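You operate a simulated robot arm through the tools that you are given. There is no shell and no other tool. Be economical: measure what you need, move in short steps, check, and stop when the job is done.

You are at the controls of a simulated two-armed robot. One attempt, no reset.

## Task
Open the capping table drawer, take the steel tin and put it inside and shut the drawer again. Put the yellow-capped coupling with the largest size on its label from the top of the narrow bench in the inside of the green tray. Pick up the sample bottle from the top of the narrow bench with one hand, pass it to the other hand and put it on the top shelf of the three-shelf rack. Fetch the black fitting and set it on top of the brown small carton on the rollers of the roller stand. Take the yellow handled pad and put it on the steel tray with handles. Fetch the white hose fitting and stand it on top of the blue pad. Any order will do. Set down upright: yellow-capped coupling, sample bottle, black fitting, white hose fitting.

It is judged by the outcome, as a careful person would: the job done as asked, and still so three seconds after it is handed in. It fails if anything else is knocked over, pushed out of place, dropped, spilled or broken.

## Robot
Two 6-joint arms with two-finger grippers on one trunk, on a base that drives. Base frame: it is fixed to the floor where the robot stands at the start and does not move with it; the origin is under the middle of the robot, x ahead of it, y to its left, z up. Units: cm, rad, N and s.
The left shoulder is at the start at [7, 14.8, 130.2], the right one opposite. With the tool pointing down near the work surface each hand reaches from about 10 to 32 cm from the robot's upright axis, wherever it stands, measured 20 degrees to its own side. Places, roughly: black fitting (6x5x6 cm) [20, 290, 90]; blue pad (7x10x5 cm) [-620, 270, 80]; capping table drawer [90, 0, 80]; drawer [90, 10, 70]; inside of the green tray (20x20 cm) [64, -216, 80]; sample bottle [25, 300, 100]; small carton [-100, 50, 50]; steel tin (9x9x6 cm) [40, 210, 20]; steel tray with handles (30x17x4 cm) [-110, -120, 80]; top shelf of the three-shelf rack [160, -120, 90]; white hose fitting (5x5x9 cm) [-560, 190, 140]; yellow handled pad (8x12x7 cm) [-260, 280, 100]; yellow-capped coupling [25, 275, 100]. Payload 2.45 kg a hand.
The TCP of each hand is the grasp point between the finger pads, 3 cm short of the fingertips. In the tool frame z runs along the fingers and y along their closing line. The gripper opens to 10.6 cm. The gripper's body begins 7.9 cm behind the TCP.
Orientation is told as [roll, pitch, yaw] about the base's x, y, z axes, in that order, counted from this pose: with the fingers straight down and closing along the base's y, the tool's x points along the base's -x, its y along +y and its z along -z.

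## Interface
- The arms move only by the tool send_rows. It takes "left_steps", "right_steps" or both (then of equal length, played together; a hand with none holds still); each is a list of rows, each an object of numbers (a shift or turn left out is 0, a gripper value left out holds the last): "x", "y", "z": the shift along the tool's x, y, z in mm; "rx", "ry", "rz": the turn, a rotation vector about the tool's x, y, z in rad; "grip": the opening, from 0 (shut) to 1 (fully open). In form: [{"x": .., "y": .., "z": .., "rx": .., "ry": .., "rz": .., "grip": ..}, ...]. A call has 1 to 12 rows; each row is the pose to reach, as a shift and turn from the pose commanded when the call began, along the tool's axes at that moment. Rows are played at 5 a second. More than 5 cm and 0.15 rad between two rows, or a gripper value outside its range, and nothing of the call is played. A pose out of reach is approached as far as the arm can. The call stops where the force on the tool passes 40 N (or 10 N more than at its start, if that is more) or the arm is blocked; 0.2 s more then pass. Each finger travels about 7.2 cm/s and halts on what it meets, pressing with about 21 N; the grip force reading is that of the motor and also rises with nothing between the fingers. The clock runs only during rows and for 0.2 s after the last one: add rows that repeat a pose to give the fingers time. It gives the time, the measured TCP pose, the force on the tool (base axes), the opening and the grip force at its end, in the units of the frame above (readings bear some noise), with the torque about the TCP (base axes, N m) and any sound that the robot's microphone picked up.
- Cameras (640 x 400 px; columns grow to the right, rows downward): "scene" is now at [12.19, -1.75, 150.57]; the picture's right is [-0.25, -0.97, 0.00], its down [-0.78, 0.20, -0.59] and it looks along [0.58, -0.15, -0.80] (base axes); focal length 273 px, centre (320, 200). "left" rides on the left gripper at [7.6, 0.2, -10.6] in its tool frame; the picture's right is [-0.02, 1.00, 0.00], its down [-0.78, -0.02, -0.62] and it looks along [-0.62, -0.01, 0.78] (tool axes); focal length 247 px, centre (320, 200). "right" rides on the right gripper at [7.6, -0.2, -10.6] in its tool frame; the picture's right is [0.02, 1.00, 0.00], its down [-0.78, 0.02, -0.62] and it looks along [-0.62, 0.01, 0.78] (tool axes); focal length 247 px, centre (320, 200). There is no depth. A picture from a camera that has moved, and an enlarged one, comes with that camera's place and axes in the base frame and with its lens.
- camera(camera): a new picture of that camera. No time passes.
- slide_trunk(by): slides the trunk up (or, below 0, down) by that many cm; the arms and the scene camera ride with it, the base frame stays. It gives what a move gives, with no picture.
- roll_base(legs): drives the robot by 1 to 6 legs, each [ahead, left, turn to the left] in cm, cm and rad, along the robot's own axes; the way and the turn of a leg run together, so that a leg with both is an arc; at most 150 cm and 3.142 rad a leg. The arms and the cameras ride along, it lands a little off, and it stops where it bumps. It gives what a move gives.
- turn_head(pan, tilt): turns the head with the scene camera to pan (to the left, within 1.501 rad either way) and tilt (down, from -0.506 to 1.204), counted from straight ahead of the robot. It gives what a move gives.
- enlarge(camera, box): a new picture of the part [left, top, right, bottom] of that camera's present view, enlarged. No time passes.
- finish_job(): hands the job in; it is judged then, once.

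Go step by step. Nothing tells you exact positions but the pictures and the camera data: compare them with the known pose of the tool, close in by small moves and look again before you grip or let go. The budget is 217 turns and 228 pictures, counting those below and the enlarged ones. Unless the task says otherwise, let go and move clear before handing in, and close with one line.

The tools are called after "Request:" by a JSON object that holds its "method" and its "body". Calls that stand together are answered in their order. send_rows: Moves the arms, as the interface text tells. Its arguments: {"type":"object","properties":{"left_steps":{"type":"array","items":{"type":"object","properties":{"x":{"type":"number"},"y":{"type":"number"},"z":{"type":"number"},"rx":{"type":"number"},"ry":{"type":"number"},"rz":{"type":"number"},"grip":{"type":"number"}}}},"right_steps":{"type":"array","items":{"type":"object","properties":{"x":{"type":"number"},"y":{"type":"number"},"z":{"type":"number"},"rx":{"type":"number"},"ry":{"type":"number"},"rz":{"type":"number"},"grip":{"type":"number"}}}}},"required":[]} The other tools are called the same way: slide_trunk (by) slides the trunk up or down; roll_base (legs) drives the base; turn_head (pan, tilt) turns the head that bears the scene camera; camera (camera) takes a picture; enlarge (camera, box) takes an enlarged picture of a part of a camera's view; finish_job () hands the job in.

At the start:

```text
t: 0.0
left_tool_pos: [60.27, 17.66, 100.19]
left_tool_rot: [0.002, 0.001, -0.003]
left_ft_force: [-0.2, -0.9, 0.2]
left_ft_torque: [0.04, -0.03, 0.0]
left_grip_width: 10.61
left_grip_force: 0.0
right_tool_pos: [50.61, -33.07, 92.89]
right_tool_rot: [-0.003, 0.0, 0.0]
right_ft_force: [0.3, 0.2, -0.2]
right_ft_torque: [0.03, 0.02, 0.03]
right_grip_width: 10.6
right_grip_force: 0.0
trunk travel left (down, up): [-77.5, 16.5]
robot x, y, heading: [0.21, 0.26, 0.005]
head pan, tilt: [-0.25, 0.934]
```

scene: 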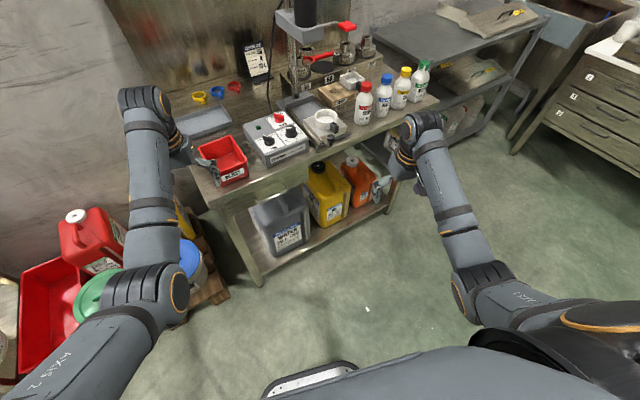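
right: 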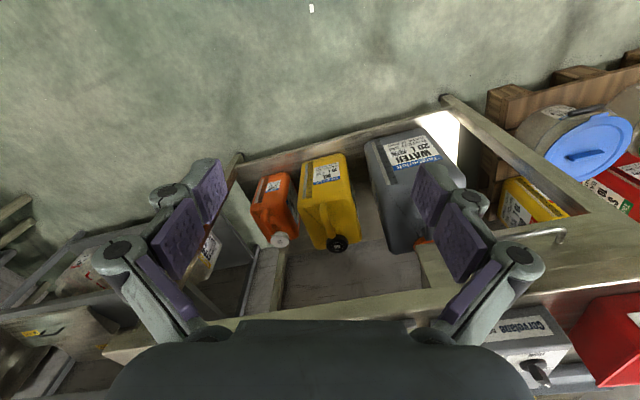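
left: 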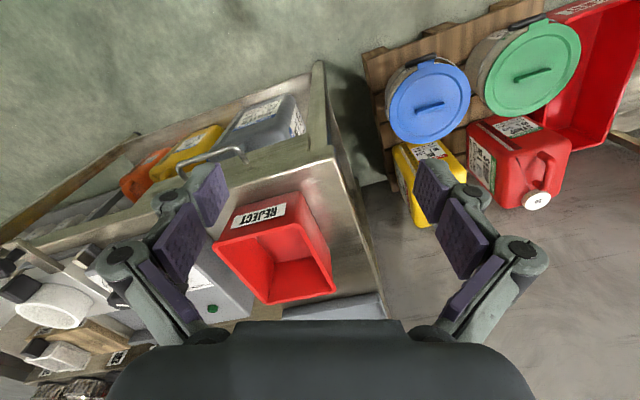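

I see the capping table ahead, with its drawer facing me. First I look around with the head.

Request:
{"method": "turn_head", "body": {"pan": 1.5, "tilt": 0.4}}

Request:
{"method": "camera", "body": {"camera": "scene"}}

Request:
{"method": "turn_head", "body": {"pan": -1.5, "tilt": 0.4}}

Request:
{"method": "camera", "body": {"camera": "scene"}}

Request:
{"method": "turn_head", "body": {"pan": 0.0, "tilt": 0.6}}

Request:
{"method": "camera", "body": {"camera": "scene"}}

```text
t: 1.8
left_tool_pos: [60.22, 17.68, 100.08]
left_tool_rot: [0.002, 0.0, -0.002]
left_ft_force: [0.7, 0.0, -0.9]
left_ft_torque: [0.0, -0.01, -0.03]
left_grip_width: 10.59
left_grip_force: 0.1
right_tool_pos: [50.57, -32.88, 92.79]
right_tool_rot: [-0.002, 0.0, 0.001]
right_ft_force: [-0.3, 0.3, -0.1]
right_ft_torque: [0.02, 0.01, -0.03]
right_grip_width: 10.61
right_grip_force: 0.2
trunk travel left (down, up): [-77.5, 16.5]
robot x, y, heading: [0.05, -0.14, 0.001]
head pan, tilt: [1.499, 0.4]
```

```text
224 pictures are left
camera scene: at [5.72, 9.3, 155.11], right [1.0, -0.07, 0.0], down [-0.03, -0.39, -0.92], along [0.07, 0.92, -0.39], focal length 273 px, centre (320, 200)
```

scene: 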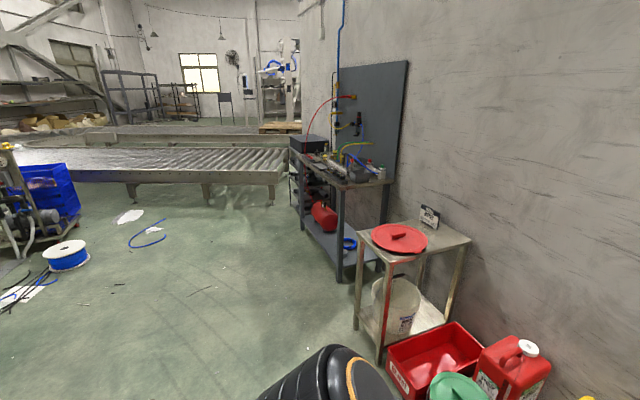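

```text
t: 4.4
left_tool_pos: [60.15, 17.69, 100.1]
left_tool_rot: [0.0, 0.001, -0.003]
left_ft_force: [-1.0, -0.3, 0.0]
left_ft_torque: [0.0, 0.03, 0.02]
left_grip_width: 10.59
left_grip_force: 0.0
right_tool_pos: [50.52, -32.86, 92.81]
right_tool_rot: [-0.002, 0.0, 0.001]
right_ft_force: [1.0, 0.8, 1.5]
right_ft_torque: [0.01, 0.01, 0.0]
right_grip_width: 10.6
right_grip_force: 0.0
trunk travel left (down, up): [-77.5, 16.5]
robot x, y, heading: [0.15, 0.05, 0.001]
head pan, tilt: [-1.499, 0.4]
```

```text
223 pictures are left
camera scene: at [5.72, -9.18, 155.12], right [-1.0, -0.07, 0.0], down [-0.03, 0.39, -0.92], along [0.07, -0.92, -0.39], focal length 273 px, centre (320, 200)
```

scene: 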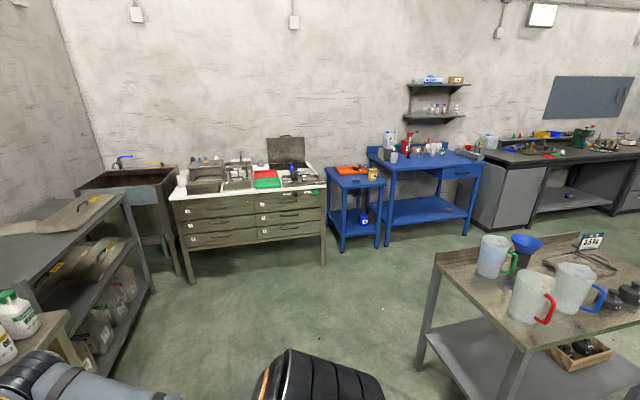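

```text
t: 6.0
left_tool_pos: [60.03, 17.75, 100.09]
left_tool_rot: [0.001, 0.001, -0.002]
left_ft_force: [0.0, 0.4, -0.3]
left_ft_torque: [-0.03, -0.02, 0.01]
left_grip_width: 10.58
left_grip_force: 0.1
right_tool_pos: [50.67, -33.02, 92.88]
right_tool_rot: [0.0, 0.0, 0.001]
right_ft_force: [0.7, -0.5, 0.4]
right_ft_torque: [0.0, -0.04, -0.01]
right_grip_width: 10.59
right_grip_force: 0.1
trunk travel left (down, up): [-77.5, 16.5]
robot x, y, heading: [0.02, -0.14, 0.004]
head pan, tilt: [0.0, 0.6]
```

```text
222 pictures are left
camera scene: at [13.89, 0.06, 153.29], right [0.0, -1.0, 0.0], down [-0.57, 0.0, -0.82], along [0.82, 0.0, -0.57], focal length 273 px, centre (320, 200)
```

scene: 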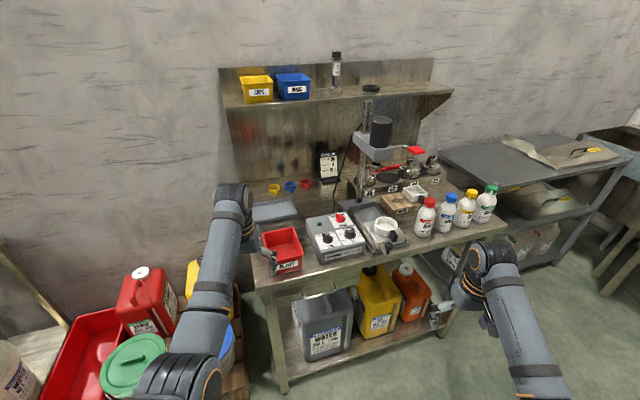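

Request:
{"method": "enlarge", "body": {"camera": "scene", "box": [220, 230, 460, 380]}}

Request:
{"method": "enlarge", "body": {"camera": "left", "box": [80, 60, 400, 260]}}

```text
2.67 times, centred on (340, 305) of scene
camera zoom: at [13.89, 0.06, 153.29], right [0.0, -1.0, 0.0], down [-0.57, 0.0, -0.82], along [0.82, 0.0, -0.57], focal length 727 px, centre (267, -80)
```

zoom: 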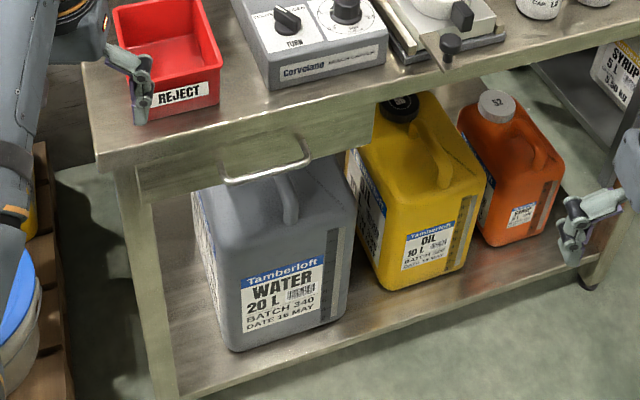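

```text
2.00 times, centred on (240, 160) of left
camera zoom: at [52.55, 17.84, 110.75], right [0.02, 1.0, 0.0], down [0.78, -0.02, 0.62], along [0.62, -0.01, -0.78], focal length 494 px, centre (480, 280)
```

zoom: 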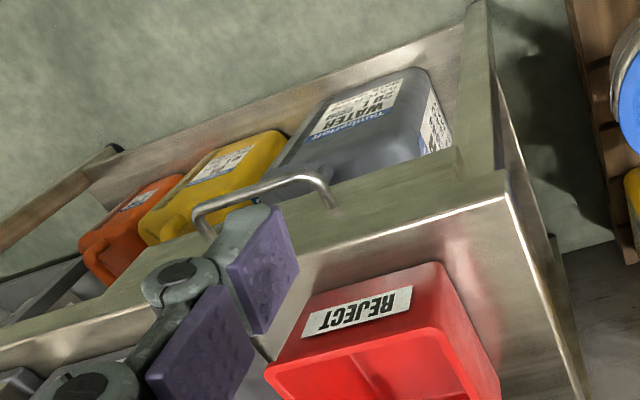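

The drawer is at the table's left end, its bar handle at about (70, 0, 76); the table is turned by roughly 0.25 rad. I square up to it, shift right and go down a little.

Request:
{"method": "roll_base", "body": {"legs": [[0, 0, 0.253], [-8, -34, 0]]}}

Request:
{"method": "slide_trunk", "body": {"by": -22}}

Request:
{"method": "send_rows", "body": {"left_steps": [{"rz": 0.14}, {"rz": 0.28}, {"rz": 0.42}, {"rz": 0.56}, {"rz": 0.7}, {"rz": 0.84}, {"rz": 0.98}, {"rz": 1.12}, {"rz": 1.26}, {"rz": 1.4}, {"rz": 1.5}, {"rz": 1.5708}]}}

Request:
{"method": "send_rows", "body": {"left_steps": [{"rx": -0.14}, {"rx": -0.28}, {"rx": -0.42}, {"rx": -0.56}, {"rx": -0.7}, {"rx": -0.84}, {"rx": -0.98}, {"rx": -1.12}, {"rx": -1.26}, {"rx": -1.4}, {"rx": -1.5}, {"rx": -1.5708}]}}

Request:
{"method": "camera", "body": {"camera": "scene"}}

Request:
{"method": "camera", "body": {"camera": "left"}}

```text
t: 9.1
left_tool_pos: [54.62, -2.58, 100.11]
left_tool_rot: [0.0, 0.0, 0.249]
left_ft_force: [-0.4, 0.3, -0.3]
left_ft_torque: [0.01, -0.01, 0.0]
left_grip_width: 10.59
left_grip_force: 0.1
right_tool_pos: [57.9, -54.0, 92.82]
right_tool_rot: [-0.003, 0.0, 0.252]
right_ft_force: [-0.5, 0.1, -0.1]
right_ft_torque: [-0.02, -0.01, 0.0]
right_grip_width: 10.58
right_grip_force: 0.1
trunk travel left (down, up): [-77.5, 16.5]
robot x, y, heading: [0.5, -35.01, 0.25]
head pan, tilt: [0.0, 0.6]
```

```text
t: 11.4
left_tool_pos: [54.53, -2.52, 78.09]
left_tool_rot: [0.002, 0.001, 0.248]
left_ft_force: [-0.3, -0.4, 0.0]
left_ft_torque: [-0.03, 0.0, -0.02]
left_grip_width: 10.6
left_grip_force: 0.1
right_tool_pos: [57.91, -53.96, 70.85]
right_tool_rot: [0.0, -0.001, 0.253]
right_ft_force: [0.4, 0.1, -0.3]
right_ft_torque: [-0.02, 0.01, -0.03]
right_grip_width: 10.58
right_grip_force: 0.1
trunk travel left (down, up): [-55.5, 38.5]
robot x, y, heading: [0.85, -34.91, 0.249]
head pan, tilt: [0.0, 0.6]
```

```text
t: 14.0
left_tool_pos: [54.71, -2.65, 78.12]
left_tool_rot: [0.0, 0.001, -1.324]
left_ft_force: [0.8, -0.4, -0.4]
left_ft_torque: [-0.04, 0.02, -0.02]
left_grip_width: 10.6
left_grip_force: 0.0
right_tool_pos: [57.85, -53.89, 70.9]
right_tool_rot: [-0.001, 0.0, 0.252]
right_ft_force: [0.4, -0.2, -0.9]
right_ft_torque: [-0.01, 0.02, 0.0]
right_grip_width: 10.59
right_grip_force: 0.1
trunk travel left (down, up): [-55.5, 38.5]
robot x, y, heading: [0.81, -34.53, 0.252]
head pan, tilt: [0.0, 0.6]
```

```text
t: 16.6
left_tool_pos: [54.45, -2.58, 78.07]
left_tool_rot: [1.573, 0.002, -1.318]
left_ft_force: [-0.2, 0.9, -0.3]
left_ft_torque: [0.02, 0.0, 0.01]
left_grip_width: 10.61
left_grip_force: 0.1
right_tool_pos: [57.84, -53.99, 70.87]
right_tool_rot: [0.0, -0.001, 0.251]
right_ft_force: [-0.5, 0.7, -0.2]
right_ft_torque: [0.01, 0.02, 0.04]
right_grip_width: 10.58
right_grip_force: 0.1
trunk travel left (down, up): [-55.5, 38.5]
robot x, y, heading: [0.59, -35.02, 0.254]
head pan, tilt: [0.0, 0.6]
```

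```text
219 pictures are left
camera scene: at [14.2, -31.23, 131.29], right [0.25, -0.97, 0.0], down [-0.55, -0.14, -0.82], along [0.8, 0.21, -0.57], focal length 273 px, centre (320, 200)
```

scene: 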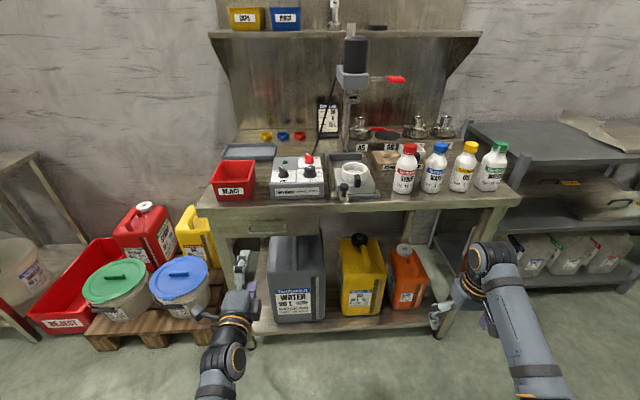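

```text
218 pictures are left
camera left: at [42.37, 2.13, 78.23], right [0.0, -0.02, 1.0], down [-0.41, -0.91, -0.02], along [0.91, -0.41, -0.01], focal length 247 px, centre (320, 200)
```

left: 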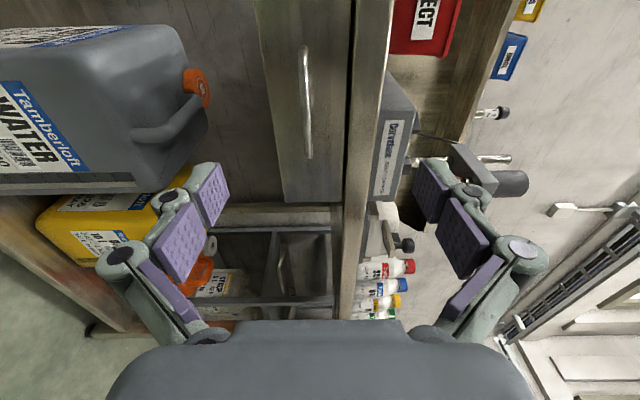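

The handle is well aligned ahead of the left gripper. I move forward onto it, then close.

Request:
{"method": "send_rows", "body": {"left_steps": [{"y": -12, "z": 40, "grip": 0.6}, {"y": -12, "z": 80}, {"y": -12, "z": 120}, {"y": -12, "z": 142}, {"y": -12, "z": 142}]}}

Request:
{"method": "camera", "body": {"camera": "left"}}

```text
t: 17.8
left_tool_pos: [68.5, 0.95, 76.92]
left_tool_rot: [1.572, -0.005, -1.319]
left_ft_force: [0.1, -1.1, -0.1]
left_ft_torque: [0.01, 0.02, 0.02]
left_grip_width: 6.38
left_grip_force: 0.2
left hand out of reach, approached as far as the arm can: row 3, 4
right_tool_pos: [57.94, -53.96, 70.91]
right_tool_rot: [0.001, 0.001, 0.251]
right_ft_force: [0.1, 0.4, -0.3]
right_ft_torque: [0.0, -0.02, -0.02]
right_grip_width: 10.62
right_grip_force: 0.1
trunk travel left (down, up): [-55.5, 38.5]
robot x, y, heading: [0.77, -35.03, 0.256]
head pan, tilt: [0.0, 0.6]
```

```text
217 pictures are left
camera left: at [56.36, 5.63, 77.08], right [0.0, -0.02, 1.0], down [-0.41, -0.91, -0.01], along [0.91, -0.41, -0.01], focal length 247 px, centre (320, 200)
```

left: 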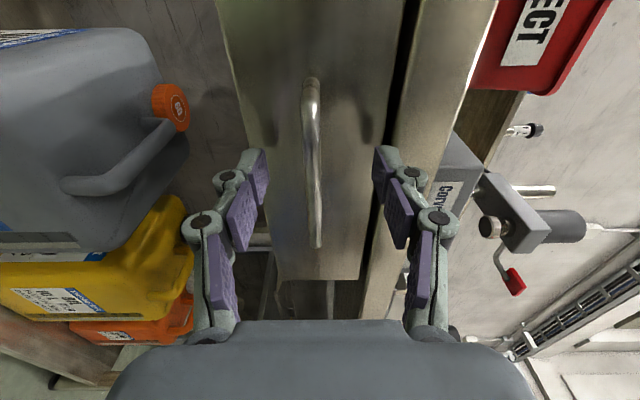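

Request:
{"method": "send_rows", "body": {"left_steps": [{"grip": 0}, {"grip": 0}, {"grip": 0}, {"grip": 0}]}}

Request:
{"method": "camera", "body": {"camera": "left"}}

```text
t: 18.8
left_tool_pos: [68.55, 0.91, 76.47]
left_tool_rot: [1.564, 0.002, -1.321]
left_ft_force: [-2.8, -1.5, -13.3]
left_ft_torque: [-0.1, 0.2, -0.21]
left_grip_width: 0.89
left_grip_force: 37.1
right_tool_pos: [58.12, -54.04, 70.75]
right_tool_rot: [-0.003, 0.001, 0.252]
right_ft_force: [1.2, -0.1, 0.2]
right_ft_torque: [0.02, 0.01, 0.0]
right_grip_width: 10.59
right_grip_force: 0.1
trunk travel left (down, up): [-55.5, 38.5]
robot x, y, heading: [0.52, -35.17, 0.249]
head pan, tilt: [0.0, 0.6]
```

```text
216 pictures are left
camera left: at [56.42, 5.65, 76.78], right [0.01, -0.02, 1.0], down [-0.41, -0.91, -0.01], along [0.91, -0.41, -0.02], focal length 247 px, centre (320, 200)
```

left: 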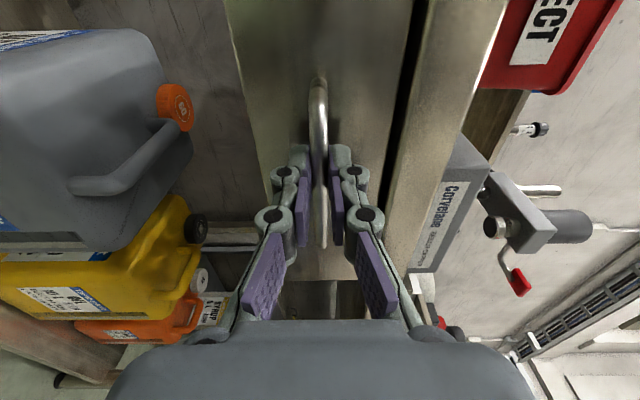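

Request:
{"method": "send_rows", "body": {"left_steps": [{"y": -4, "z": -20}, {"y": -4, "z": -45}, {"y": -4, "z": -70}, {"y": -4, "z": -95}, {"y": -4, "z": -120}, {"y": -4, "z": -145}, {"y": -4, "z": -170}, {"y": -4, "z": -190}, {"y": -4, "z": -190}]}}

Request:
{"method": "camera", "body": {"camera": "scene"}}

```text
t: 20.8
left_tool_pos: [49.87, -3.97, 76.53]
left_tool_rot: [1.568, 0.005, -1.326]
left_ft_force: [8.8, -24.1, -2.5]
left_ft_torque: [-0.21, -0.02, -0.94]
left_grip_width: 0.89
left_grip_force: 36.7
left hand out of reach, approached as far as the arm can: row 3, 4
right_tool_pos: [57.92, -54.19, 70.87]
right_tool_rot: [0.004, 0.0, 0.25]
right_ft_force: [-0.5, -0.1, 0.0]
right_ft_torque: [0.01, 0.01, 0.02]
right_grip_width: 10.61
right_grip_force: 0.1
trunk travel left (down, up): [-55.5, 38.5]
robot x, y, heading: [0.93, -34.85, 0.258]
head pan, tilt: [0.0, 0.6]
```

```text
215 pictures are left
camera scene: at [14.36, -31.62, 131.28], right [0.25, -0.97, 0.0], down [-0.55, -0.14, -0.82], along [0.8, 0.21, -0.57], focal length 273 px, centre (320, 200)
```

scene: 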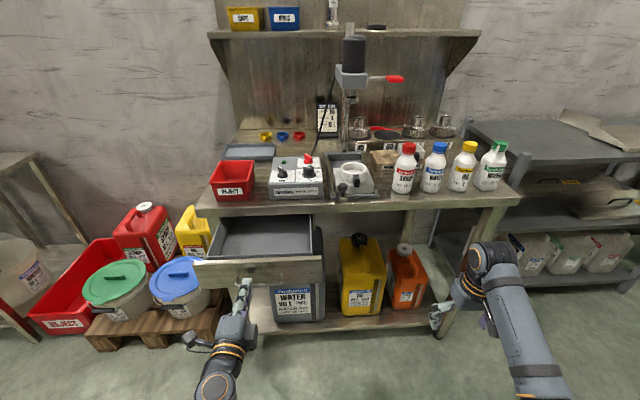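

The drawer is open about 19 cm. I release, back off, and drive toward the narrow bench at the left.

Request:
{"method": "send_rows", "body": {"left_steps": [{"grip": 0.3}, {"grip": 0.6}, {"grip": 0.7}, {"z": -20, "grip": 0.7}]}}

Request:
{"method": "roll_base", "body": {"legs": [[-40, 0, 0], [0, 140, 0], [0, 80, 0.1]]}}

Request:
{"method": "turn_head", "body": {"pan": 0.1, "tilt": 0.5}}

Request:
{"method": "camera", "body": {"camera": "scene"}}

```text
t: 21.8
left_tool_pos: [47.99, -4.16, 76.87]
left_tool_rot: [1.566, 0.002, -1.322]
left_ft_force: [-0.2, -0.8, -0.5]
left_ft_torque: [0.02, 0.04, 0.01]
left_grip_width: 7.42
left_grip_force: 0.0
right_tool_pos: [57.85, -54.04, 70.87]
right_tool_rot: [-0.001, -0.001, 0.252]
right_ft_force: [0.3, 0.5, 0.3]
right_ft_torque: [-0.01, -0.02, 0.02]
right_grip_width: 10.6
right_grip_force: 0.1
trunk travel left (down, up): [-55.5, 38.5]
robot x, y, heading: [0.61, -34.65, 0.251]
head pan, tilt: [0.0, 0.6]
```

```text
t: 28.0
left_tool_pos: [-9.08, 54.53, 76.73]
left_tool_rot: [1.566, -0.002, -1.225]
left_ft_force: [0.2, 0.0, -0.1]
left_ft_torque: [-0.01, 0.01, -0.03]
left_grip_width: 7.41
left_grip_force: 0.2
right_tool_pos: [5.48, 5.69, 70.84]
right_tool_rot: [-0.004, 0.002, 0.346]
right_ft_force: [0.5, -1.0, -0.3]
right_ft_torque: [-0.08, 0.05, -0.01]
right_grip_width: 10.61
right_grip_force: 0.0
trunk travel left (down, up): [-55.5, 38.5]
robot x, y, heading: [-53.36, 19.63, 0.344]
head pan, tilt: [0.0, 0.6]
stopped in leg 2: the robot was blocked; the commanded pose is now the measured one
```

```text
t: 28.7
left_tool_pos: [-9.09, 54.48, 76.9]
left_tool_rot: [1.562, 0.002, -1.228]
left_ft_force: [0.4, 0.2, -0.2]
left_ft_torque: [0.0, 0.02, 0.04]
left_grip_width: 7.45
left_grip_force: 0.1
right_tool_pos: [5.38, 5.63, 70.88]
right_tool_rot: [-0.002, -0.001, 0.346]
right_ft_force: [-0.5, 0.6, 0.4]
right_ft_torque: [0.01, 0.01, 0.0]
right_grip_width: 10.57
right_grip_force: 0.1
trunk travel left (down, up): [-55.5, 38.5]
robot x, y, heading: [-53.48, 19.56, 0.349]
head pan, tilt: [0.099, 0.499]
```

```text
214 pictures are left
camera scene: at [-40.33, 25.2, 132.2], right [0.43, -0.9, 0.0], down [-0.43, -0.21, -0.88], along [0.79, 0.38, -0.48], focal length 273 px, centre (320, 200)
```

scene: 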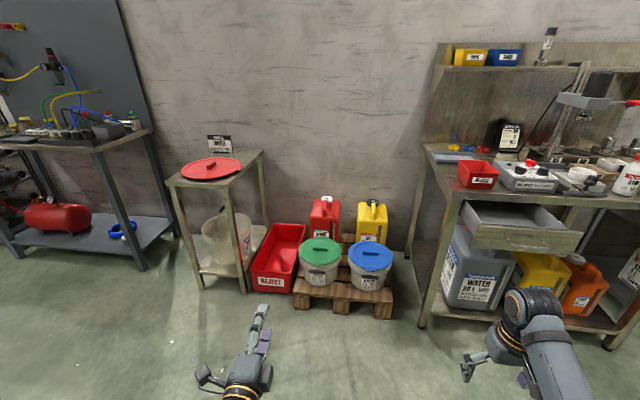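

I bumped something on my left, likely the roller stand. I look there.

Request:
{"method": "turn_head", "body": {"pan": 1.5, "tilt": 0.8}}

Request:
{"method": "camera", "body": {"camera": "scene"}}

```text
t: 30.2
left_tool_pos: [-9.08, 54.53, 76.75]
left_tool_rot: [1.565, -0.001, -1.227]
left_ft_force: [-0.3, -0.2, 0.2]
left_ft_torque: [0.0, 0.06, 0.01]
left_grip_width: 7.45
left_grip_force: 0.0
right_tool_pos: [5.54, 5.62, 70.85]
right_tool_rot: [0.0, 0.001, 0.345]
right_ft_force: [-0.2, 0.3, 0.3]
right_ft_torque: [-0.03, 0.03, 0.0]
right_grip_width: 10.61
right_grip_force: 0.1
trunk travel left (down, up): [-55.5, 38.5]
robot x, y, heading: [-53.05, 19.34, 0.347]
head pan, tilt: [1.499, 0.799]
```

```text
213 pictures are left
camera scene: at [-50.71, 29.09, 129.61], right [0.96, 0.27, 0.0], down [0.19, -0.69, -0.7], along [-0.19, 0.67, -0.72], focal length 273 px, centre (320, 200)
```

scene: 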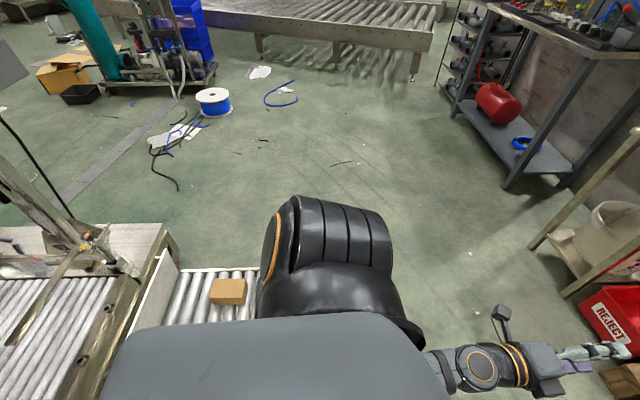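

Just touching the roller stand's end; the carton is still standing on it. I move ahead, clear of it, then go diagonally toward the bench.

Request:
{"method": "roll_base", "body": {"legs": [[33, -6, 0], [28, 75, 0], [25, 70, 0]]}}

Request:
{"method": "turn_head", "body": {"pan": 0.2, "tilt": 0.75}}

Request:
{"method": "camera", "body": {"camera": "scene"}}

```text
t: 38.9
left_tool_pos: [21.31, 195.7, 76.86]
left_tool_rot: [1.567, -0.001, -1.216]
left_ft_force: [-0.2, -0.2, -0.4]
left_ft_torque: [0.0, 0.02, 0.0]
left_grip_width: 7.42
left_grip_force: 0.0
right_tool_pos: [36.07, 145.81, 70.6]
right_tool_rot: [-0.029, 0.024, 0.332]
right_ft_force: [-5.3, -8.3, -0.2]
right_ft_torque: [0.45, -0.26, -0.47]
right_grip_width: 10.61
right_grip_force: 0.0
trunk travel left (down, up): [-55.5, 38.5]
robot x, y, heading: [-22.67, 160.16, 0.353]
head pan, tilt: [1.499, 0.799]
stopped in leg 3: the force on the tool passed its limit at 101 N (the readings are from after the stop); the commanded pose is now the measured one
```

```text
t: 40.4
left_tool_pos: [21.21, 195.63, 77.01]
left_tool_rot: [1.565, 0.002, -1.217]
left_ft_force: [0.5, 0.3, 0.1]
left_ft_torque: [0.01, 0.02, 0.02]
left_grip_width: 7.44
left_grip_force: 0.1
right_tool_pos: [36.11, 145.94, 70.62]
right_tool_rot: [-0.027, 0.023, 0.335]
right_ft_force: [-11.1, -13.5, -2.6]
right_ft_torque: [0.8, -0.53, -0.94]
right_grip_width: 10.61
right_grip_force: 0.0
trunk travel left (down, up): [-55.5, 38.5]
robot x, y, heading: [-22.36, 160.36, 0.358]
head pan, tilt: [0.201, 0.75]
```

```text
212 pictures are left
camera scene: at [-10.86, 166.33, 130.03], right [0.53, -0.85, 0.0], down [-0.58, -0.36, -0.73], along [0.62, 0.39, -0.68], focal length 273 px, centre (320, 200)
```

scene: 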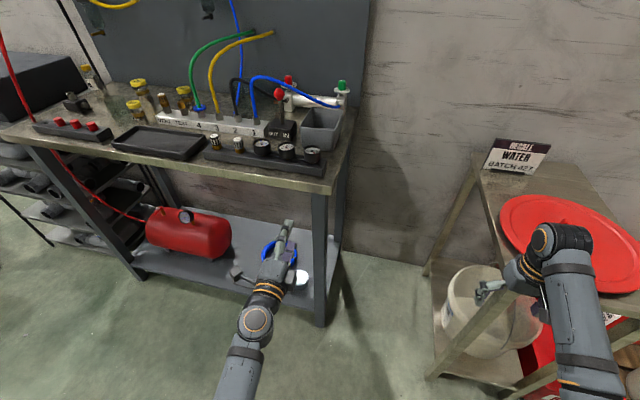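

The right hand is touching the small table's edge; I back away from it. The tin shows near (41, 210, 18) on the bench's lower shelf.

Request:
{"method": "roll_base", "body": {"legs": [[-20, 0, 0]]}}

Request:
{"method": "camera", "body": {"camera": "scene"}}

Request:
{"method": "camera", "body": {"camera": "right"}}

```text
t: 42.0
left_tool_pos: [1.94, 188.44, 76.76]
left_tool_rot: [1.566, 0.0, -1.216]
left_ft_force: [0.2, 0.6, 0.3]
left_ft_torque: [0.04, 0.0, 0.03]
left_grip_width: 7.4
left_grip_force: 0.1
right_tool_pos: [16.84, 138.74, 70.57]
right_tool_rot: [-0.026, 0.023, 0.338]
right_ft_force: [0.2, 0.1, 0.3]
right_ft_torque: [0.01, -0.01, 0.04]
right_grip_width: 10.61
right_grip_force: 0.1
trunk travel left (down, up): [-55.5, 38.5]
robot x, y, heading: [-41.65, 153.51, 0.357]
head pan, tilt: [0.201, 0.75]
```

```text
211 pictures are left
camera scene: at [-30.11, 159.33, 130.02], right [0.53, -0.85, 0.0], down [-0.58, -0.36, -0.73], along [0.62, 0.39, -0.68], focal length 273 px, centre (320, 200)
```

scene: 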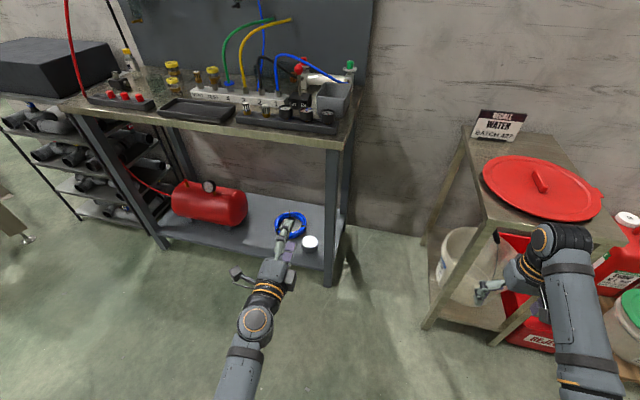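

```text
210 pictures are left
camera right: at [9.81, 136.44, 81.42], right [-0.35, 0.94, -0.03], down [0.74, 0.3, 0.6], along [0.57, 0.19, -0.8], focal length 247 px, centre (320, 200)
```

right: 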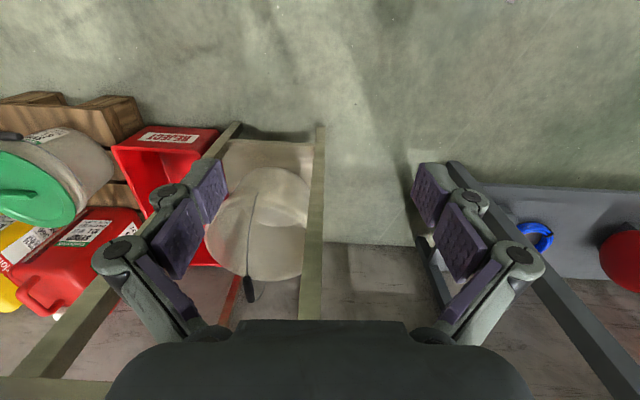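

The tin stands about 10 cm inside the lower shelf; the right hand (pointing down) will take it. First I bring the left hand back to tool-down and retract it, then move left.

Request:
{"method": "send_rows", "body": {"left_steps": [{"rx": 0.14, "z": -15}, {"rx": 0.28, "z": -30}, {"rx": 0.42, "z": -45}, {"rx": 0.56, "z": -60}, {"rx": 0.7, "z": -75}, {"rx": 0.84, "z": -90}, {"rx": 0.98, "z": -105}, {"rx": 1.12, "z": -120}, {"rx": 1.26, "z": -135}, {"rx": 1.4, "z": -145}, {"rx": 1.5, "z": -150}, {"rx": 1.5708, "z": -150}]}}

Request:
{"method": "send_rows", "body": {"left_steps": [{"rz": -0.14}, {"rz": -0.28}, {"rz": -0.42}, {"rz": -0.56}, {"rz": -0.7}, {"rz": -0.84}, {"rz": -0.98}, {"rz": -1.12}, {"rz": -1.26}, {"rz": -1.4}, {"rz": -1.5}, {"rz": -1.5708}]}}

Request:
{"method": "roll_base", "body": {"legs": [[0, 58, 0]]}}

Request:
{"method": "turn_head", "body": {"pan": 0.0, "tilt": 0.75}}

Request:
{"method": "camera", "body": {"camera": "scene"}}

Request:
{"method": "camera", "body": {"camera": "right"}}

```text
t: 42.9
left_tool_pos: [-3.4, 188.81, 76.79]
left_tool_rot: [1.08, 0.16, -1.289]
left_ft_force: [-0.4, 0.0, 0.9]
left_ft_torque: [0.01, -0.01, 0.01]
left_grip_width: 7.43
left_grip_force: 0.1
left hand out of reach, approached as far as the arm can: row 1
right_tool_pos: [17.05, 138.92, 70.59]
right_tool_rot: [-0.029, 0.022, 0.338]
right_ft_force: [-0.3, 0.0, 0.2]
right_ft_torque: [0.02, 0.0, 0.01]
right_grip_width: 10.61
right_grip_force: 0.1
trunk travel left (down, up): [-55.5, 38.5]
robot x, y, heading: [-41.55, 153.45, 0.358]
head pan, tilt: [0.201, 0.75]
stopped in row 4 (left hand): the arm was blocked; the commanded pose is now the measured one
```

```text
t: 45.5
left_tool_pos: [-3.39, 188.74, 76.98]
left_tool_rot: [0.338, -1.059, -0.012]
left_ft_force: [0.5, 0.2, 0.5]
left_ft_torque: [0.0, -0.01, 0.0]
left_grip_width: 7.42
left_grip_force: 0.1
right_tool_pos: [16.91, 138.69, 70.47]
right_tool_rot: [-0.028, 0.023, 0.338]
right_ft_force: [0.1, 0.2, 0.3]
right_ft_torque: [0.01, -0.02, 0.05]
right_grip_width: 10.61
right_grip_force: 0.1
trunk travel left (down, up): [-55.5, 38.5]
robot x, y, heading: [-41.57, 153.13, 0.357]
head pan, tilt: [0.201, 0.75]
```

```text
t: 48.8
left_tool_pos: [-23.95, 243.06, 76.86]
left_tool_rot: [0.338, -1.055, -0.009]
left_ft_force: [0.5, -0.3, -1.2]
left_ft_torque: [-0.05, 0.01, 0.01]
left_grip_width: 7.42
left_grip_force: 0.0
right_tool_pos: [-3.43, 193.29, 70.62]
right_tool_rot: [-0.029, 0.023, 0.341]
right_ft_force: [0.3, 0.7, 0.2]
right_ft_torque: [0.02, 0.03, 0.04]
right_grip_width: 10.6
right_grip_force: 0.1
trunk travel left (down, up): [-55.5, 38.5]
robot x, y, heading: [-62.12, 207.43, 0.361]
head pan, tilt: [0.201, 0.75]
```

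```text
t: 49.5
left_tool_pos: [-23.87, 243.19, 76.84]
left_tool_rot: [0.339, -1.055, -0.013]
left_ft_force: [0.1, 0.1, -0.1]
left_ft_torque: [0.04, 0.01, 0.0]
left_grip_width: 7.43
left_grip_force: 0.0
right_tool_pos: [-3.36, 193.33, 70.67]
right_tool_rot: [-0.03, 0.024, 0.339]
right_ft_force: [0.6, -0.3, -0.3]
right_ft_torque: [-0.02, 0.0, 0.0]
right_grip_width: 10.58
right_grip_force: 0.0
trunk travel left (down, up): [-55.5, 38.5]
robot x, y, heading: [-61.97, 207.17, 0.359]
head pan, tilt: [0.0, 0.75]
```

```text
209 pictures are left
camera scene: at [-49.65, 212.14, 130.01], right [0.35, -0.94, 0.0], down [-0.64, -0.24, -0.73], along [0.68, 0.26, -0.68], focal length 273 px, centre (320, 200)
```

scene: 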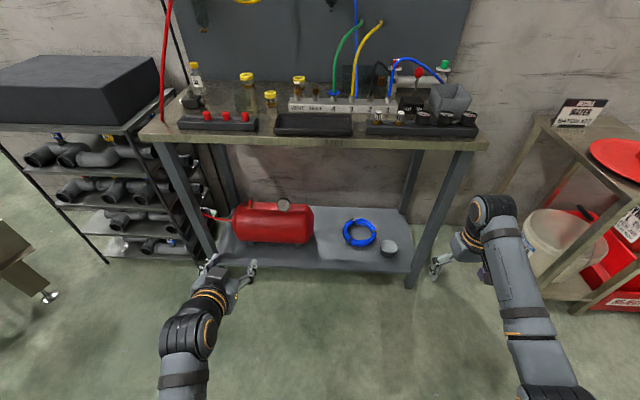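

```text
208 pictures are left
camera right: at [-10.4, 190.89, 81.39], right [-0.36, 0.93, -0.03], down [0.74, 0.3, 0.6], along [0.57, 0.19, -0.8], focal length 247 px, centre (320, 200)
```

right: 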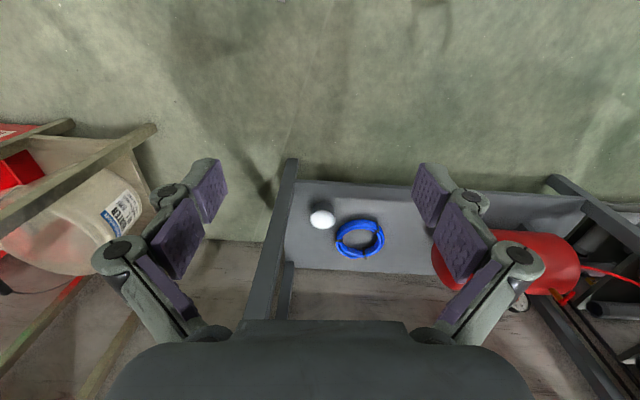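

The bench is squared up; the tin is straight ahead of the right hand. I turn the left tool down and tuck that hand in close.

Request:
{"method": "send_rows", "body": {"left_steps": [{"ry": -0.14}, {"ry": -0.28}, {"ry": -0.42}, {"ry": -0.56}, {"ry": -0.7}, {"ry": -0.84}, {"ry": -0.98}, {"ry": -1.055}]}}

Request:
{"method": "send_rows", "body": {"left_steps": [{"x": 40}, {"x": 80}, {"x": 120}, {"x": 160}, {"x": 200}, {"x": 230}]}}

Request:
{"method": "slide_trunk", "body": {"by": -38}}

Request:
{"method": "camera", "body": {"camera": "scene"}}

```text
t: 51.4
left_tool_pos: [-22.47, 240.68, 79.62]
left_tool_rot: [2.867, -1.011, -2.677]
left_ft_force: [-0.5, 0.0, -0.3]
left_ft_torque: [-0.01, -0.01, 0.02]
left_grip_width: 7.43
left_grip_force: 0.0
left hand out of reach, approached as far as the arm can: row 4, 5, 6, 7, 8
right_tool_pos: [-3.33, 193.13, 70.58]
right_tool_rot: [-0.027, 0.025, 0.342]
right_ft_force: [0.0, 0.0, -0.1]
right_ft_torque: [0.0, -0.01, 0.02]
right_grip_width: 10.59
right_grip_force: 0.1
trunk travel left (down, up): [-55.5, 38.5]
robot x, y, heading: [-61.84, 207.7, 0.363]
head pan, tilt: [0.0, 0.75]
```

```text
t: 52.8
left_tool_pos: [-14.2, 246.67, 67.8]
left_tool_rot: [2.795, -1.044, -2.711]
left_ft_force: [0.3, -0.7, 0.0]
left_ft_torque: [0.01, -0.02, -0.01]
left_grip_width: 7.41
left_grip_force: 0.1
left hand out of reach, approached as far as the arm can: row 1, 2, 3, 4, 5, 6
right_tool_pos: [-3.35, 193.27, 70.68]
right_tool_rot: [-0.028, 0.024, 0.341]
right_ft_force: [0.0, 0.4, 0.7]
right_ft_torque: [0.01, 0.0, 0.06]
right_grip_width: 10.58
right_grip_force: 0.1
trunk travel left (down, up): [-55.5, 38.5]
robot x, y, heading: [-62.07, 207.32, 0.36]
head pan, tilt: [0.0, 0.75]
```

```text
t: 56.4
left_tool_pos: [-14.33, 246.55, 29.98]
left_tool_rot: [2.796, -1.045, -2.709]
left_ft_force: [-0.1, -0.3, -0.7]
left_ft_torque: [-0.01, 0.0, -0.01]
left_grip_width: 7.43
left_grip_force: 0.0
right_tool_pos: [-3.4, 193.28, 32.55]
right_tool_rot: [-0.028, 0.021, 0.341]
right_ft_force: [0.5, -0.2, -0.1]
right_ft_torque: [-0.02, -0.01, 0.01]
right_grip_width: 10.6
right_grip_force: 0.1
trunk travel left (down, up): [-17.5, 76.5]
robot x, y, heading: [-62.23, 207.39, 0.359]
head pan, tilt: [0.0, 0.75]
```

```text
207 pictures are left
camera scene: at [-49.66, 212.14, 92.01], right [0.35, -0.94, 0.0], down [-0.64, -0.24, -0.73], along [0.68, 0.26, -0.68], focal length 273 px, centre (320, 200)
```

scene: 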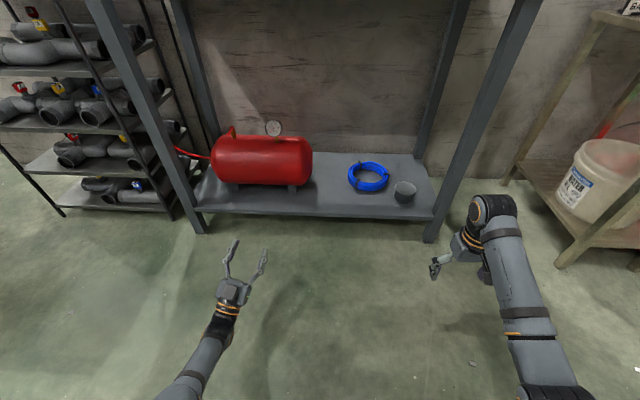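

I turned the left wrist the wrong way; I undo it now with the opposite sign.

Request:
{"method": "send_rows", "body": {"left_steps": [{"x": -40, "ry": 0.14}, {"x": -80, "ry": 0.28}, {"x": -120, "ry": 0.42}, {"x": -160, "ry": 0.56}, {"x": -200, "ry": 0.7}, {"x": -200, "ry": 0.84}, {"x": -200, "ry": 0.98}, {"x": -200, "ry": 1.12}, {"x": -200, "ry": 1.26}]}}

```text
t: 58.4
left_tool_pos: [-23.47, 242.59, 47.08]
left_tool_rot: [0.252, -0.791, -0.052]
left_ft_force: [-0.1, -0.2, 0.3]
left_ft_torque: [0.0, 0.0, -0.02]
left_grip_width: 7.42
left_grip_force: 0.1
left hand out of reach, approached as far as the arm can: row 4
right_tool_pos: [-3.33, 193.21, 32.45]
right_tool_rot: [-0.03, 0.022, 0.342]
right_ft_force: [0.0, 0.9, -0.5]
right_ft_torque: [0.0, -0.02, -0.02]
right_grip_width: 10.6
right_grip_force: 0.0
trunk travel left (down, up): [-17.5, 76.5]
robot x, y, heading: [-62.23, 207.31, 0.359]
head pan, tilt: [0.0, 0.75]
```

Request:
{"method": "send_rows", "body": {"left_steps": [{"ry": 0.14}, {"ry": 0.28}, {"ry": 0.42}, {"ry": 0.56}, {"ry": 0.7}, {"ry": 0.83}]}}

Request:
{"method": "send_rows", "body": {"left_steps": [{"x": 40}, {"x": 80}, {"x": 120}, {"x": 160}, {"x": 200}]}}

```text
t: 59.3
left_tool_pos: [-25.77, 247.35, 45.87]
left_tool_rot: [0.354, -0.292, 0.058]
left_ft_force: [-0.5, 0.5, -0.1]
left_ft_torque: [-0.01, -0.03, -0.02]
left_grip_width: 7.41
left_grip_force: 0.1
left hand out of reach, approached as far as the arm can: row 4
right_tool_pos: [-3.36, 193.12, 32.64]
right_tool_rot: [-0.029, 0.024, 0.34]
right_ft_force: [-0.1, -0.5, 0.2]
right_ft_torque: [0.0, -0.06, 0.03]
right_grip_width: 10.59
right_grip_force: 0.0
trunk travel left (down, up): [-17.5, 76.5]
robot x, y, heading: [-62.28, 207.33, 0.36]
head pan, tilt: [0.0, 0.75]
stopped in row 4 (left hand): the arm was blocked; the commanded pose is now the measured one
```

```text
t: 60.5
left_tool_pos: [-40.53, 248.86, 36.5]
left_tool_rot: [0.349, -0.29, 0.06]
left_ft_force: [0.9, 0.8, 0.6]
left_ft_torque: [0.01, 0.01, 0.06]
left_grip_width: 7.38
left_grip_force: 0.1
left hand out of reach, approached as far as the arm can: row 3, 4, 5
right_tool_pos: [-3.32, 193.15, 32.57]
right_tool_rot: [-0.028, 0.023, 0.339]
right_ft_force: [0.2, 0.1, -0.2]
right_ft_torque: [0.01, 0.0, 0.04]
right_grip_width: 10.6
right_grip_force: 0.0
trunk travel left (down, up): [-17.5, 76.5]
robot x, y, heading: [-62.34, 207.15, 0.359]
head pan, tilt: [0.0, 0.75]
```

Left hand is tucked enough. I advance toward the tin in steps.

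Request:
{"method": "roll_base", "body": {"legs": [[38, 0, 0]]}}

Request:
{"method": "camera", "body": {"camera": "scene"}}

Request:
{"method": "camera", "body": {"camera": "right"}}

```text
t: 62.9
left_tool_pos: [-4.25, 261.94, 36.42]
left_tool_rot: [0.351, -0.29, 0.05]
left_ft_force: [-1.0, -0.6, 0.0]
left_ft_torque: [-0.01, -0.03, 0.02]
left_grip_width: 7.42
left_grip_force: 0.0
right_tool_pos: [32.33, 205.97, 32.6]
right_tool_rot: [-0.029, 0.022, 0.33]
right_ft_force: [-0.2, -0.8, 0.0]
right_ft_torque: [0.05, -0.01, 0.01]
right_grip_width: 10.61
right_grip_force: 0.0
trunk travel left (down, up): [-17.5, 76.5]
robot x, y, heading: [-26.18, 221.06, 0.348]
head pan, tilt: [0.0, 0.75]
```

```text
206 pictures are left
camera scene: at [-13.83, 225.3, 92.0], right [0.34, -0.94, 0.0], down [-0.64, -0.23, -0.73], along [0.69, 0.25, -0.68], focal length 273 px, centre (320, 200)
```

scene: 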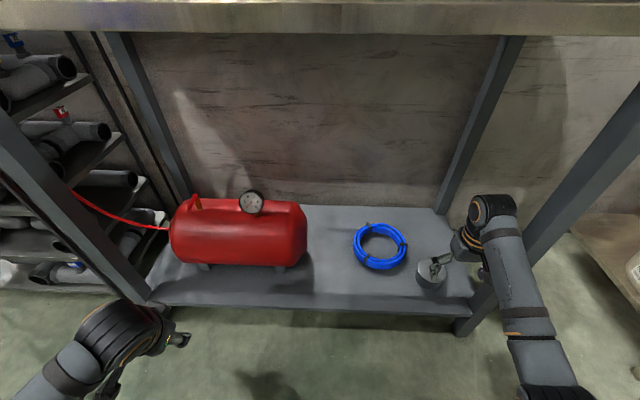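

```text
205 pictures are left
camera right: at [25.18, 203.63, 43.38], right [-0.34, 0.94, -0.03], down [0.74, 0.29, 0.6], along [0.57, 0.19, -0.8], focal length 247 px, centre (320, 200)
```

right: 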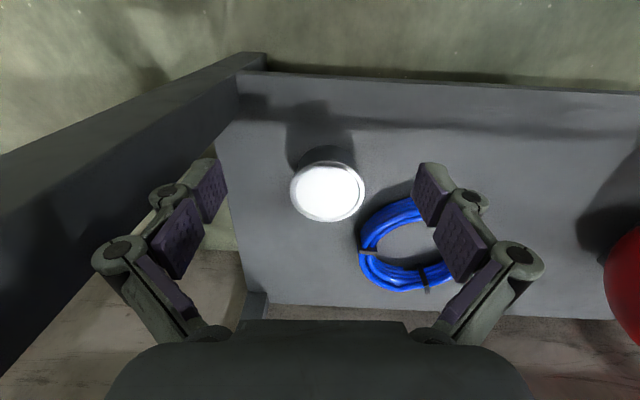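

Tin top at (41.3, 210, 19). I move the right hand over it, then lower the trunk.

Request:
{"method": "send_rows", "body": {"right_steps": [{"x": -30, "y": 3}, {"x": -60, "y": 7}, {"x": -98, "y": 7}, {"x": -98, "y": 7}]}}

Request:
{"method": "camera", "body": {"camera": "right"}}

```text
t: 63.9
left_tool_pos: [-4.28, 261.88, 36.46]
left_tool_rot: [0.35, -0.289, 0.049]
left_ft_force: [0.5, -0.4, -0.6]
left_ft_torque: [-0.01, 0.01, 0.03]
left_grip_width: 7.43
left_grip_force: 0.0
right_tool_pos: [41.44, 209.62, 32.5]
right_tool_rot: [-0.027, 0.023, 0.329]
right_ft_force: [-0.2, -0.6, 0.7]
right_ft_torque: [0.03, 0.02, 0.02]
right_grip_width: 10.6
right_grip_force: 0.1
trunk travel left (down, up): [-17.5, 76.5]
robot x, y, heading: [-26.39, 220.61, 0.347]
head pan, tilt: [0.0, 0.75]
```

```text
204 pictures are left
camera right: at [34.4, 207.33, 43.32], right [-0.35, 0.94, -0.03], down [0.74, 0.29, 0.6], along [0.57, 0.19, -0.8], focal length 247 px, centre (320, 200)
```

right: 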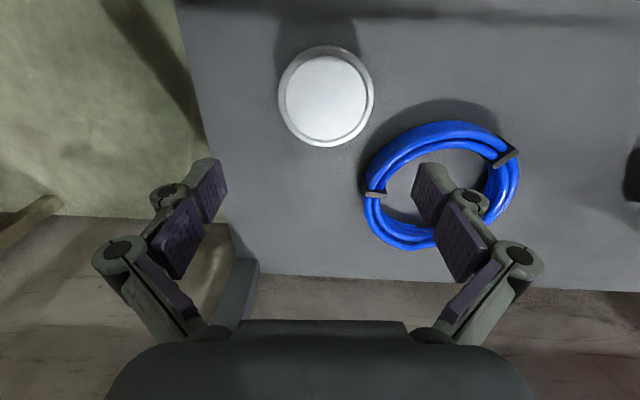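

Request:
{"method": "send_rows", "body": {"right_steps": [{"x": 12, "y": 2}, {"x": 12, "y": 2}]}}

Request:
{"method": "slide_trunk", "body": {"by": -10}}

Request:
{"method": "camera", "body": {"camera": "right"}}

Request:
{"method": "camera", "body": {"camera": "scene"}}

```text
t: 64.5
left_tool_pos: [-4.31, 261.85, 36.48]
left_tool_rot: [0.351, -0.29, 0.049]
left_ft_force: [0.1, -0.4, -0.7]
left_ft_torque: [-0.01, -0.04, 0.01]
left_grip_width: 7.43
left_grip_force: 0.1
right_tool_pos: [40.27, 209.45, 32.36]
right_tool_rot: [-0.026, 0.025, 0.33]
right_ft_force: [-0.3, -0.2, 0.4]
right_ft_torque: [-0.02, 0.0, -0.03]
right_grip_width: 10.6
right_grip_force: 0.1
trunk travel left (down, up): [-17.5, 76.5]
robot x, y, heading: [-26.43, 220.91, 0.351]
head pan, tilt: [0.0, 0.75]
```

```text
t: 65.8
left_tool_pos: [-4.33, 261.98, 26.54]
left_tool_rot: [0.351, -0.291, 0.05]
left_ft_force: [1.2, 0.0, -0.6]
left_ft_torque: [0.03, -0.01, 0.02]
left_grip_width: 7.44
left_grip_force: 0.1
right_tool_pos: [40.23, 209.5, 22.4]
right_tool_rot: [-0.028, 0.022, 0.329]
right_ft_force: [-0.3, 1.0, 0.1]
right_ft_torque: [0.01, 0.01, 0.02]
right_grip_width: 10.6
right_grip_force: 0.0
trunk travel left (down, up): [-7.5, 86.5]
robot x, y, heading: [-26.4, 220.38, 0.354]
head pan, tilt: [0.0, 0.75]
```

```text
203 pictures are left
camera right: at [33.17, 207.14, 33.19], right [-0.34, 0.94, -0.03], down [0.74, 0.29, 0.6], along [0.57, 0.19, -0.8], focal length 247 px, centre (320, 200)
```

right: 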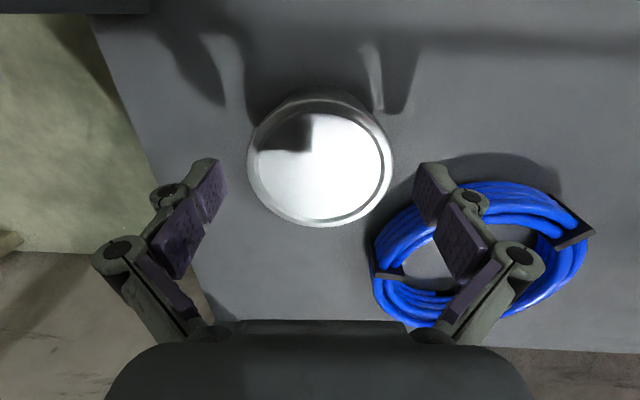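

```text
202 pictures are left
camera scene: at [-13.84, 225.3, 82.01], right [0.34, -0.94, 0.0], down [-0.64, -0.23, -0.73], along [0.69, 0.25, -0.68], focal length 273 px, centre (320, 200)
```

scene: 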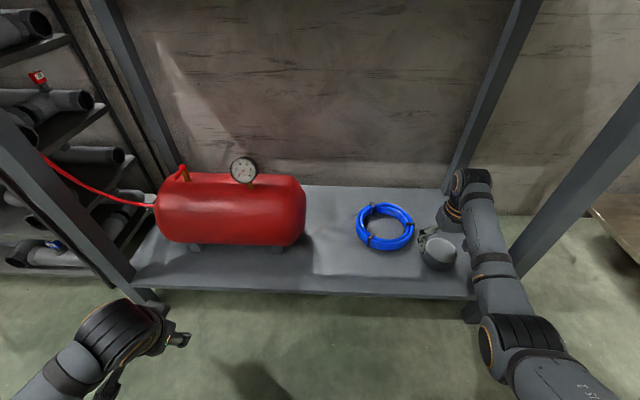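

Well aligned. I lower the last bit and close.

Request:
{"method": "slide_trunk", "body": {"by": -5}}

Request:
{"method": "send_rows", "body": {"right_steps": [{"grip": 0.7}, {"grip": 0.7}, {"grip": 0.7}, {"grip": 0.7}]}}

Request:
{"method": "camera", "body": {"camera": "right"}}

```text
t: 66.8
left_tool_pos: [-4.22, 261.96, 21.59]
left_tool_rot: [0.35, -0.291, 0.049]
left_ft_force: [-0.1, -0.3, 0.5]
left_ft_torque: [0.0, 0.02, -0.01]
left_grip_width: 7.42
left_grip_force: 0.0
right_tool_pos: [40.13, 209.59, 17.41]
right_tool_rot: [-0.028, 0.024, 0.329]
right_ft_force: [0.4, -0.3, 0.5]
right_ft_torque: [-0.04, 0.03, 0.0]
right_grip_width: 10.6
right_grip_force: 0.1
trunk travel left (down, up): [-2.5, 91.5]
robot x, y, heading: [-26.48, 220.44, 0.347]
head pan, tilt: [0.0, 0.75]
```

```text
t: 67.8
left_tool_pos: [-4.41, 261.94, 21.66]
left_tool_rot: [0.351, -0.294, 0.051]
left_ft_force: [0.2, -1.1, -0.5]
left_ft_torque: [-0.02, 0.03, 0.0]
left_grip_width: 7.42
left_grip_force: 0.1
right_tool_pos: [40.26, 209.62, 17.8]
right_tool_rot: [-0.03, 0.014, 0.33]
right_ft_force: [1.6, 11.9, 22.1]
right_ft_torque: [1.42, 0.15, -0.16]
right_grip_width: 9.61
right_grip_force: 16.6
trunk travel left (down, up): [-2.5, 91.5]
robot x, y, heading: [-26.46, 220.75, 0.348]
head pan, tilt: [0.0, 0.75]
```

```text
201 pictures are left
camera right: at [33.18, 207.24, 28.46], right [-0.35, 0.94, -0.03], down [0.74, 0.29, 0.61], along [0.58, 0.19, -0.79], focal length 247 px, centre (320, 200)
```

right: 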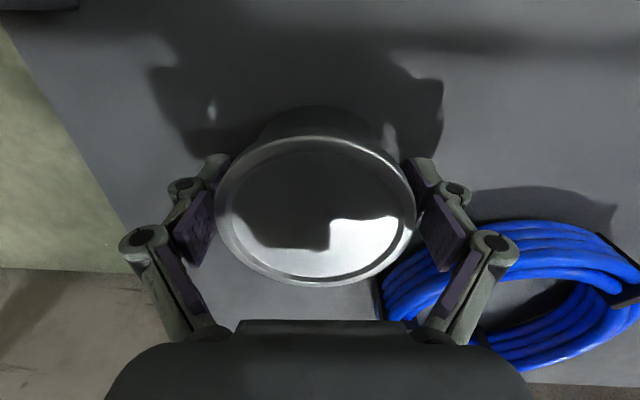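

The fingertips seem to press on the shelf; I rise a little and close fully.

Request:
{"method": "send_rows", "body": {"right_steps": [{"grip": 0.97}, {"z": -8, "grip": 0.97}, {"z": -8, "grip": 0.75}, {"z": -8, "grip": 0.75}, {"z": -8, "grip": 0.75}]}}

Request:
{"method": "camera", "body": {"camera": "right"}}

```text
t: 69.0
left_tool_pos: [-4.26, 262.0, 21.46]
left_tool_rot: [0.35, -0.29, 0.049]
left_ft_force: [0.0, -0.1, -0.7]
left_ft_torque: [0.0, 0.0, 0.04]
left_grip_width: 7.44
left_grip_force: 0.1
right_tool_pos: [40.23, 209.46, 18.28]
right_tool_rot: [-0.027, 0.022, 0.33]
right_ft_force: [-2.8, -0.6, 3.7]
right_ft_torque: [0.21, 0.15, 0.12]
right_grip_width: 8.36
right_grip_force: 20.8
trunk travel left (down, up): [-2.5, 91.5]
robot x, y, heading: [-26.39, 220.5, 0.35]
head pan, tilt: [0.0, 0.75]
```

```text
200 pictures are left
camera right: at [33.14, 207.15, 29.05], right [-0.34, 0.94, -0.03], down [0.74, 0.29, 0.6], along [0.57, 0.19, -0.8], focal length 247 px, centre (320, 200)
```

right: 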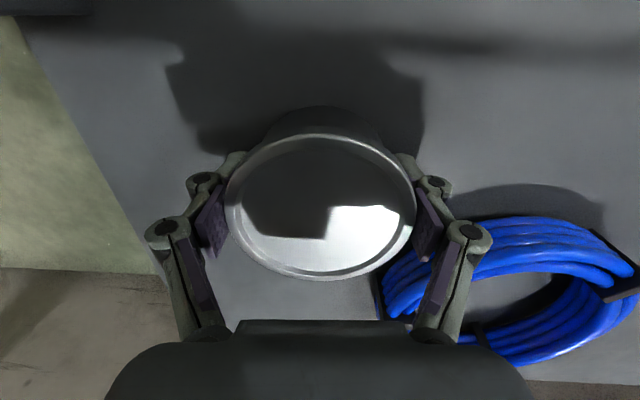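

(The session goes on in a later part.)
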